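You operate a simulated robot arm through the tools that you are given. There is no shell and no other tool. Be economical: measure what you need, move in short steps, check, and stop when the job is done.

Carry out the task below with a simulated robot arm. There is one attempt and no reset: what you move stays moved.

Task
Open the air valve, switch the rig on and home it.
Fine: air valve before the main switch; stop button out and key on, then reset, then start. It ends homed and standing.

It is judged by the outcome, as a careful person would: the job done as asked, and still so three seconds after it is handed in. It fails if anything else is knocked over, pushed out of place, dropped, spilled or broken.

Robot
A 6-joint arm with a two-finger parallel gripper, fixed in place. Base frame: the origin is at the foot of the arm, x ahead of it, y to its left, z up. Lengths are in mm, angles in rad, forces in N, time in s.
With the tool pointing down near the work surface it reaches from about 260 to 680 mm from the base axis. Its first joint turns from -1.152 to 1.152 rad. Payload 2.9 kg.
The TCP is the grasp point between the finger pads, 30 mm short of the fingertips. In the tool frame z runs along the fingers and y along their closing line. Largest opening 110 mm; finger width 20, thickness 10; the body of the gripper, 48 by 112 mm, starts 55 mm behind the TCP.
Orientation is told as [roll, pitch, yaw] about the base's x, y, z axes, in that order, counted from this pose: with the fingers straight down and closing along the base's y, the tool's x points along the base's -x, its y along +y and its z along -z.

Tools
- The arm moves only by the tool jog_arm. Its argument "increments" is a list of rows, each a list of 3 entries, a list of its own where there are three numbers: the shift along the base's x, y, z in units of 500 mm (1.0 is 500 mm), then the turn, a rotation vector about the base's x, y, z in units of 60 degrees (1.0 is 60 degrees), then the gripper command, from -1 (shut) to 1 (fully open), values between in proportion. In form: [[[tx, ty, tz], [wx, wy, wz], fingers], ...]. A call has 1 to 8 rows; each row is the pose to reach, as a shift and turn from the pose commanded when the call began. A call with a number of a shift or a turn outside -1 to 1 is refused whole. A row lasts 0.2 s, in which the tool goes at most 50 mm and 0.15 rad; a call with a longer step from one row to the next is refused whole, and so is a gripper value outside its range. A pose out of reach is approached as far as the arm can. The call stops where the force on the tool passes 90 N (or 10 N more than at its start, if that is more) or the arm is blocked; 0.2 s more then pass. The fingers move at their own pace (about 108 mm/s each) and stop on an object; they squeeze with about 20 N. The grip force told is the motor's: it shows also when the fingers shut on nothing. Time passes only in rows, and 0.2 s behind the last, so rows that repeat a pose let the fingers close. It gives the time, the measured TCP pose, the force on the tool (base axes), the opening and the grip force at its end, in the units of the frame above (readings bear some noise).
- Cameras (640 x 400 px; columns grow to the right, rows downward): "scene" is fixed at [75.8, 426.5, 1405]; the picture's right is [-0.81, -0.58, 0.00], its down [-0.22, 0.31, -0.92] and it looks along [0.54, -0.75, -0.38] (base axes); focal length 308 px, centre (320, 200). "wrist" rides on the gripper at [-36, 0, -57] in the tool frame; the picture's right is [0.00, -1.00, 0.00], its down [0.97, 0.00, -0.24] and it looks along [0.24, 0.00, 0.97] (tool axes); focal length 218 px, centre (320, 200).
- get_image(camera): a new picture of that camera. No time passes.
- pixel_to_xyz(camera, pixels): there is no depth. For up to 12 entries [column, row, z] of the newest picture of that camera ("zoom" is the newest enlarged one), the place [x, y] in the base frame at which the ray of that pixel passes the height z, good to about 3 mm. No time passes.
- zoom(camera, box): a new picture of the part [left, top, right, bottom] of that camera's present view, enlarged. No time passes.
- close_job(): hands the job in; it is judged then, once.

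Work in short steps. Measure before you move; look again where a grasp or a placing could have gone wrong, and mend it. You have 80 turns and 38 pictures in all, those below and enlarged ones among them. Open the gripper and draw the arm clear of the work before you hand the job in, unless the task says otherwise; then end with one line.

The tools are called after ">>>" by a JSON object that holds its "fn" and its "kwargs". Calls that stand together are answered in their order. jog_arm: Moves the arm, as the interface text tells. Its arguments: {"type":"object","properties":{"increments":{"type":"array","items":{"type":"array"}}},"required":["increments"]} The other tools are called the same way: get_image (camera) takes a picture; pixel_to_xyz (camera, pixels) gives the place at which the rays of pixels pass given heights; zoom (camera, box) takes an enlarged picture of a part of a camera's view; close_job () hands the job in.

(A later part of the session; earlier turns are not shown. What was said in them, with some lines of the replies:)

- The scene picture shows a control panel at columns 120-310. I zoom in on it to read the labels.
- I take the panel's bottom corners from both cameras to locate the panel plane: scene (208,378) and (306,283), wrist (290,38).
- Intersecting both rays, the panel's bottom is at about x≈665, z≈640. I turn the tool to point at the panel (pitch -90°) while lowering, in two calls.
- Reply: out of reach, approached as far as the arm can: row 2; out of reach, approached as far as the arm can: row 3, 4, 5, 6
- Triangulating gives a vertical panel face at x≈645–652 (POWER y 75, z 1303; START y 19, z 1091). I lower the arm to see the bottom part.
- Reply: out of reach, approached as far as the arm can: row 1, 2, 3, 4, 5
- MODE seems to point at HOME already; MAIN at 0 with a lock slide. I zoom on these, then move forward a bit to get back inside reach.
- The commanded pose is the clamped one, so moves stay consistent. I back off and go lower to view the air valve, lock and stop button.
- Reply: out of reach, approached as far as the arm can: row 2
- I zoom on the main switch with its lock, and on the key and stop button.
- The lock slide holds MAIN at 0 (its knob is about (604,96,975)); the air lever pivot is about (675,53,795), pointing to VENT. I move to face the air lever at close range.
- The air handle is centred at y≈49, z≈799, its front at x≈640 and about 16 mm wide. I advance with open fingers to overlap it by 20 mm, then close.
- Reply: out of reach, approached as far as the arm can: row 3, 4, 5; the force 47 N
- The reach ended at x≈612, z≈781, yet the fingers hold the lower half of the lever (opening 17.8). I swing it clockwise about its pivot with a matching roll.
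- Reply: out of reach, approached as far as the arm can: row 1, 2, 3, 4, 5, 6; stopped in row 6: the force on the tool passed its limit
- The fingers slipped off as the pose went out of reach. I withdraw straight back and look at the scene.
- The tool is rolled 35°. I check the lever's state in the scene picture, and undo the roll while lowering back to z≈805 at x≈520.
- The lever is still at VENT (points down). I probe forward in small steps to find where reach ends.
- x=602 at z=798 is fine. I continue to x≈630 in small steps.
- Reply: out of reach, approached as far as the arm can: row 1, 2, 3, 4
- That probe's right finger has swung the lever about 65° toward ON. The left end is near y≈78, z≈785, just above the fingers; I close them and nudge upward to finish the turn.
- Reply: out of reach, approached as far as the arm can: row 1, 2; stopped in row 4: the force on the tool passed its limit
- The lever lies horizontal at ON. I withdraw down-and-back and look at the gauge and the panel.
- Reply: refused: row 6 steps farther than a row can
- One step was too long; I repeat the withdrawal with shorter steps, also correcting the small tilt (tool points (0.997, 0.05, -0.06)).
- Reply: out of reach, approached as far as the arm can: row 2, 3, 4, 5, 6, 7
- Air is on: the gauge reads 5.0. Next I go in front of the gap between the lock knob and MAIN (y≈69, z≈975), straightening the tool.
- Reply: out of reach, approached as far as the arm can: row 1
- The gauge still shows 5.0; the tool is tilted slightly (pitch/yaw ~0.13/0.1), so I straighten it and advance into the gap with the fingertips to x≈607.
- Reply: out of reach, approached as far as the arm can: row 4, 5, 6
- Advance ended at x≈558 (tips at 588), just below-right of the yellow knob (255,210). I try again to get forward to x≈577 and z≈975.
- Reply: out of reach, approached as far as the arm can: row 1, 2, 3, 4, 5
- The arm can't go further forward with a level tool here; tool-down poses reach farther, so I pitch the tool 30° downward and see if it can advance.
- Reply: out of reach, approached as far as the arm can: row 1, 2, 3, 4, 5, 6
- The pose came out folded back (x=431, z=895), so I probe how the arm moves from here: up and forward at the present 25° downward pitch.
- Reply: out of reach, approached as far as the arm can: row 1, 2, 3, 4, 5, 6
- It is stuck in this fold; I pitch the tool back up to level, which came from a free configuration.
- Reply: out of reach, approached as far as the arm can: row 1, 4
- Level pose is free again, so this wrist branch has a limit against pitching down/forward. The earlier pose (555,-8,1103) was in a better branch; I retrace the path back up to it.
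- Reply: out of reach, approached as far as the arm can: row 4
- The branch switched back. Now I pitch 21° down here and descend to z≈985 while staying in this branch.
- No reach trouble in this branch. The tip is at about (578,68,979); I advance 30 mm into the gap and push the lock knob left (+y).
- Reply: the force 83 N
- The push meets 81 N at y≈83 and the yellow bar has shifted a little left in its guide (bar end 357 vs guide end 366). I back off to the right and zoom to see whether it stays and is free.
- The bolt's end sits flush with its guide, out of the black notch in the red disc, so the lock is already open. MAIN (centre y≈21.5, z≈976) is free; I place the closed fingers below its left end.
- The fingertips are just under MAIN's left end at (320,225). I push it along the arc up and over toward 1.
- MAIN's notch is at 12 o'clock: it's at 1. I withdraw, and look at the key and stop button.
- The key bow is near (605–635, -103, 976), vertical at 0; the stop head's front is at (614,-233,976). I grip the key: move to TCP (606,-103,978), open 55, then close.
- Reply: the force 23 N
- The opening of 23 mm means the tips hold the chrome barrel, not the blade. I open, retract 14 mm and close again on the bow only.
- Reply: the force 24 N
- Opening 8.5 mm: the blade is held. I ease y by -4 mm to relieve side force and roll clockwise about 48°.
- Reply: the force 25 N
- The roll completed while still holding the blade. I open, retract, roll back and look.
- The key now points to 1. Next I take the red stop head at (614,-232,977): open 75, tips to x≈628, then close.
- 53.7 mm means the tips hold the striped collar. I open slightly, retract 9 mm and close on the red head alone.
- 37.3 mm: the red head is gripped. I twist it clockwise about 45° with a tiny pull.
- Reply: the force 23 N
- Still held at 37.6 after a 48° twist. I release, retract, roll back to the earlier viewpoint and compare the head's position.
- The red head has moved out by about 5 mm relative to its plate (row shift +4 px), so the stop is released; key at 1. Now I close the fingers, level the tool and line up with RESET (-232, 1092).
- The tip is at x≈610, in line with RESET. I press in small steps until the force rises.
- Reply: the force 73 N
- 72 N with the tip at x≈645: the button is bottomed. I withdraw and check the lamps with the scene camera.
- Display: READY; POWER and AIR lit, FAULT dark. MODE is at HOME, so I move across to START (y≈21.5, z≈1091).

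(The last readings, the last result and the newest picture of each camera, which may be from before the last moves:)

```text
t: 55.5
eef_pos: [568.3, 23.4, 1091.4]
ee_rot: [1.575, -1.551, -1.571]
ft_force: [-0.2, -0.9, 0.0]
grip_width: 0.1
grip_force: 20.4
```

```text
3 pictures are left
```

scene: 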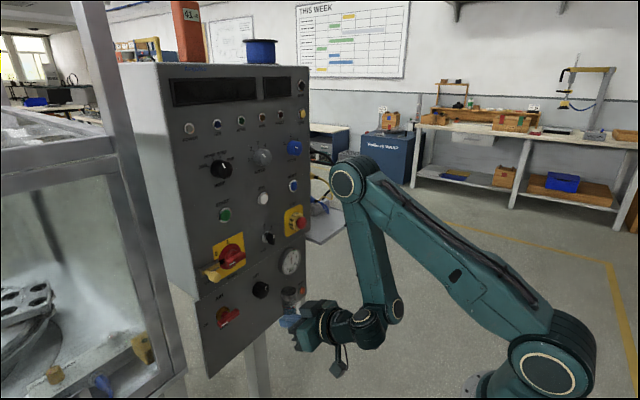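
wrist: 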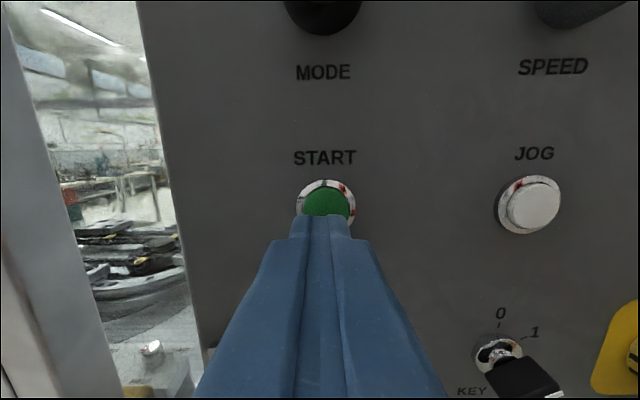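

START is right ahead (326,205 → y≈20, z≈1091). I press it the same way.

>>> {"fn": "jog_arm", "kwargs": {"increments": [[[0.05, -0.006, 0], [0, 0, 0], -1], [[0.075, -0.006, 0], [0, 0, 0], -1], [[0.085, -0.006, 0], [0, 0, 0], -1], [[0.092, -0.006, 0], [0, 0, 0], -1], [[0.099, -0.006, 0], [0, 0, 0], -1], [[0.099, -0.006, 0], [0, 0, 0], -1]]}}

>>> {"fn": "jog_arm", "kwargs": {"increments": [[[-0.05, 0, 0], [0, 0, 0], -1], [[-0.1, 0, 0], [0, 0, 0], -1], [[-0.14, -0.05, 0], [0, 0, 0], -0.5], [[-0.14, -0.13, 0], [0, 0, 0], 0], [[-0.14, -0.2, 0], [0, 0, 0], 0], [[-0.14, -0.2, 0], [0, 0, 0], 0], [[-0.14, -0.2, 0], [0, 0, 0], 0], [[-0.14, -0.2, 0], [0, 0, 0], 0]]}}

>>> {"fn": "zoom", "kwargs": {"camera": "scene", "box": [150, 60, 330, 220]}}

```text
t: 56.9
eef_pos: [614.5, 20.9, 1090.9]
ee_rot: [1.557, -1.552, -1.554]
ft_force: [-67.6, 2.5, 12.4]
grip_width: 0.0
grip_force: 20.1
```

```text
t: 58.7
eef_pos: [548.6, -82.1, 1094.7]
ee_rot: [1.559, -1.551, -1.554]
ft_force: [-0.4, 0.7, 0.7]
grip_width: 54.8
grip_force: 0.1
```

```text
2.50 times, centred on (240, 140) of scene
```

zoom: 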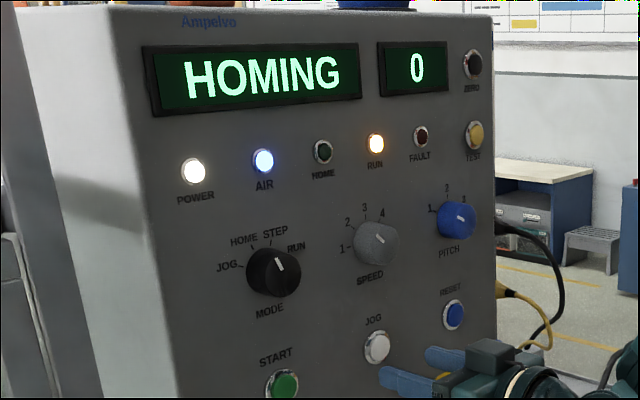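

HOMING is shown with the RUN lamp lit. I let several seconds pass while holding the arm clear with the gripper open, then look again.

>>> {"fn": "jog_arm", "kwargs": {"increments": [[[-0.06, 0, 0.01], [0, 0, 0], 1], [[-0.06, 0, 0.01], [0, 0, 0], 1], [[-0.06, 0, 0.01], [0, 0, 0], 1], [[-0.06, 0, 0.01], [0, 0, 0], 1], [[-0.06, 0, 0.01], [0, 0, 0], 1], [[-0.06, 0, 0.01], [0, 0, 0], 1], [[-0.06, 0, 0.01], [0, 0, 0], 1], [[-0.06, 0, 0.01], [0, 0, 0], 1]]}}

>>> {"fn": "jog_arm", "kwargs": {"increments": [[[0, 0, 0], [0, 0, 0], 1], [[0, 0, 0], [0, 0, 0], 1], [[0, 0, 0], [0, 0, 0], 1], [[0, 0, 0], [0, 0, 0], 1], [[0, 0, 0], [0, 0, 0], 1], [[0, 0, 0], [0, 0, 0], 1], [[0, 0, 0], [0, 0, 0], 1], [[0, 0, 0], [0, 0, 0], 1]]}}

>>> {"fn": "jog_arm", "kwargs": {"increments": [[[0, 0, 0], [0, 0, 0], 1], [[0, 0, 0], [0, 0, 0], 1], [[0, 0, 0], [0, 0, 0], 1], [[0, 0, 0], [0, 0, 0], 1], [[0, 0, 0], [0, 0, 0], 1], [[0, 0, 0], [0, 0, 0], 1], [[0, 0, 0], [0, 0, 0], 1], [[0, 0, 0], [0, 0, 0], 1]]}}

>>> {"fn": "jog_arm", "kwargs": {"increments": [[[0, 0, 0], [0, 0, 0], 1], [[0, 0, 0], [0, 0, 0], 1], [[0, 0, 0], [0, 0, 0], 1], [[0, 0, 0], [0, 0, 0], 1], [[0, 0, 0], [0, 0, 0], 1], [[0, 0, 0], [0, 0, 0], 1], [[0, 0, 0], [0, 0, 0], 1], [[0, 0, 0], [0, 0, 0], 1]]}}

>>> {"fn": "jog_arm", "kwargs": {"increments": [[[0, 0, 0], [0, 0, 0], 1], [[0, 0, 0], [0, 0, 0], 1], [[0, 0, 0], [0, 0, 0], 1], [[0, 0, 0], [0, 0, 0], 1], [[0, 0, 0], [0, 0, 0], 1], [[0, 0, 0], [0, 0, 0], 1], [[0, 0, 0], [0, 0, 0], 1], [[0, 0, 0], [0, 0, 0], 1]]}}

>>> {"fn": "get_image", "kwargs": {"camera": "scene"}}

```text
t: 60.5
eef_pos: [518.5, -81.9, 1099.0]
ee_rot: [1.555, -1.551, -1.553]
ft_force: [-0.2, 0.3, -0.2]
grip_width: 110.0
grip_force: 0.1
```

```text
t: 62.3
eef_pos: [517.7, -81.7, 1098.0]
ee_rot: [1.558, -1.552, -1.553]
ft_force: [0.7, -0.8, -0.3]
grip_width: 110.2
grip_force: 0.1
```

```text
t: 64.1
eef_pos: [518.9, -81.2, 1098.6]
ee_rot: [1.557, -1.551, -1.553]
ft_force: [0.0, -0.2, -0.3]
grip_width: 110.0
grip_force: 0.0
```

```text
t: 65.9
eef_pos: [518.3, -80.2, 1099.9]
ee_rot: [1.556, -1.551, -1.554]
ft_force: [0.7, 0.5, -0.4]
grip_width: 109.9
grip_force: 0.1
```

```text
t: 67.7
eef_pos: [519.7, -80.2, 1099.3]
ee_rot: [1.555, -1.551, -1.554]
ft_force: [0.1, 0.0, 0.3]
grip_width: 110.0
grip_force: 0.1
```

```text
1 pictures are left
```

scene: 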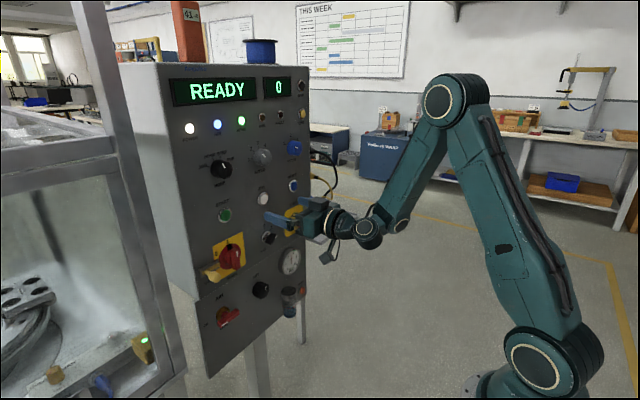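

The display reads READY, the HOME lamp (241,121) is green and RUN is off, with the arm clear and the gripper open. I hand the job in.

>>> {"fn": "close_job", "kwargs": {}}

```text
The job is handed in.
```

The rig is on and homed: the air valve was opened before the main switch, then stop out, key on, reset and start. At hand-in the display read READY, the HOME lamp was green and RUN was off, with the arm clear and the gripper open.
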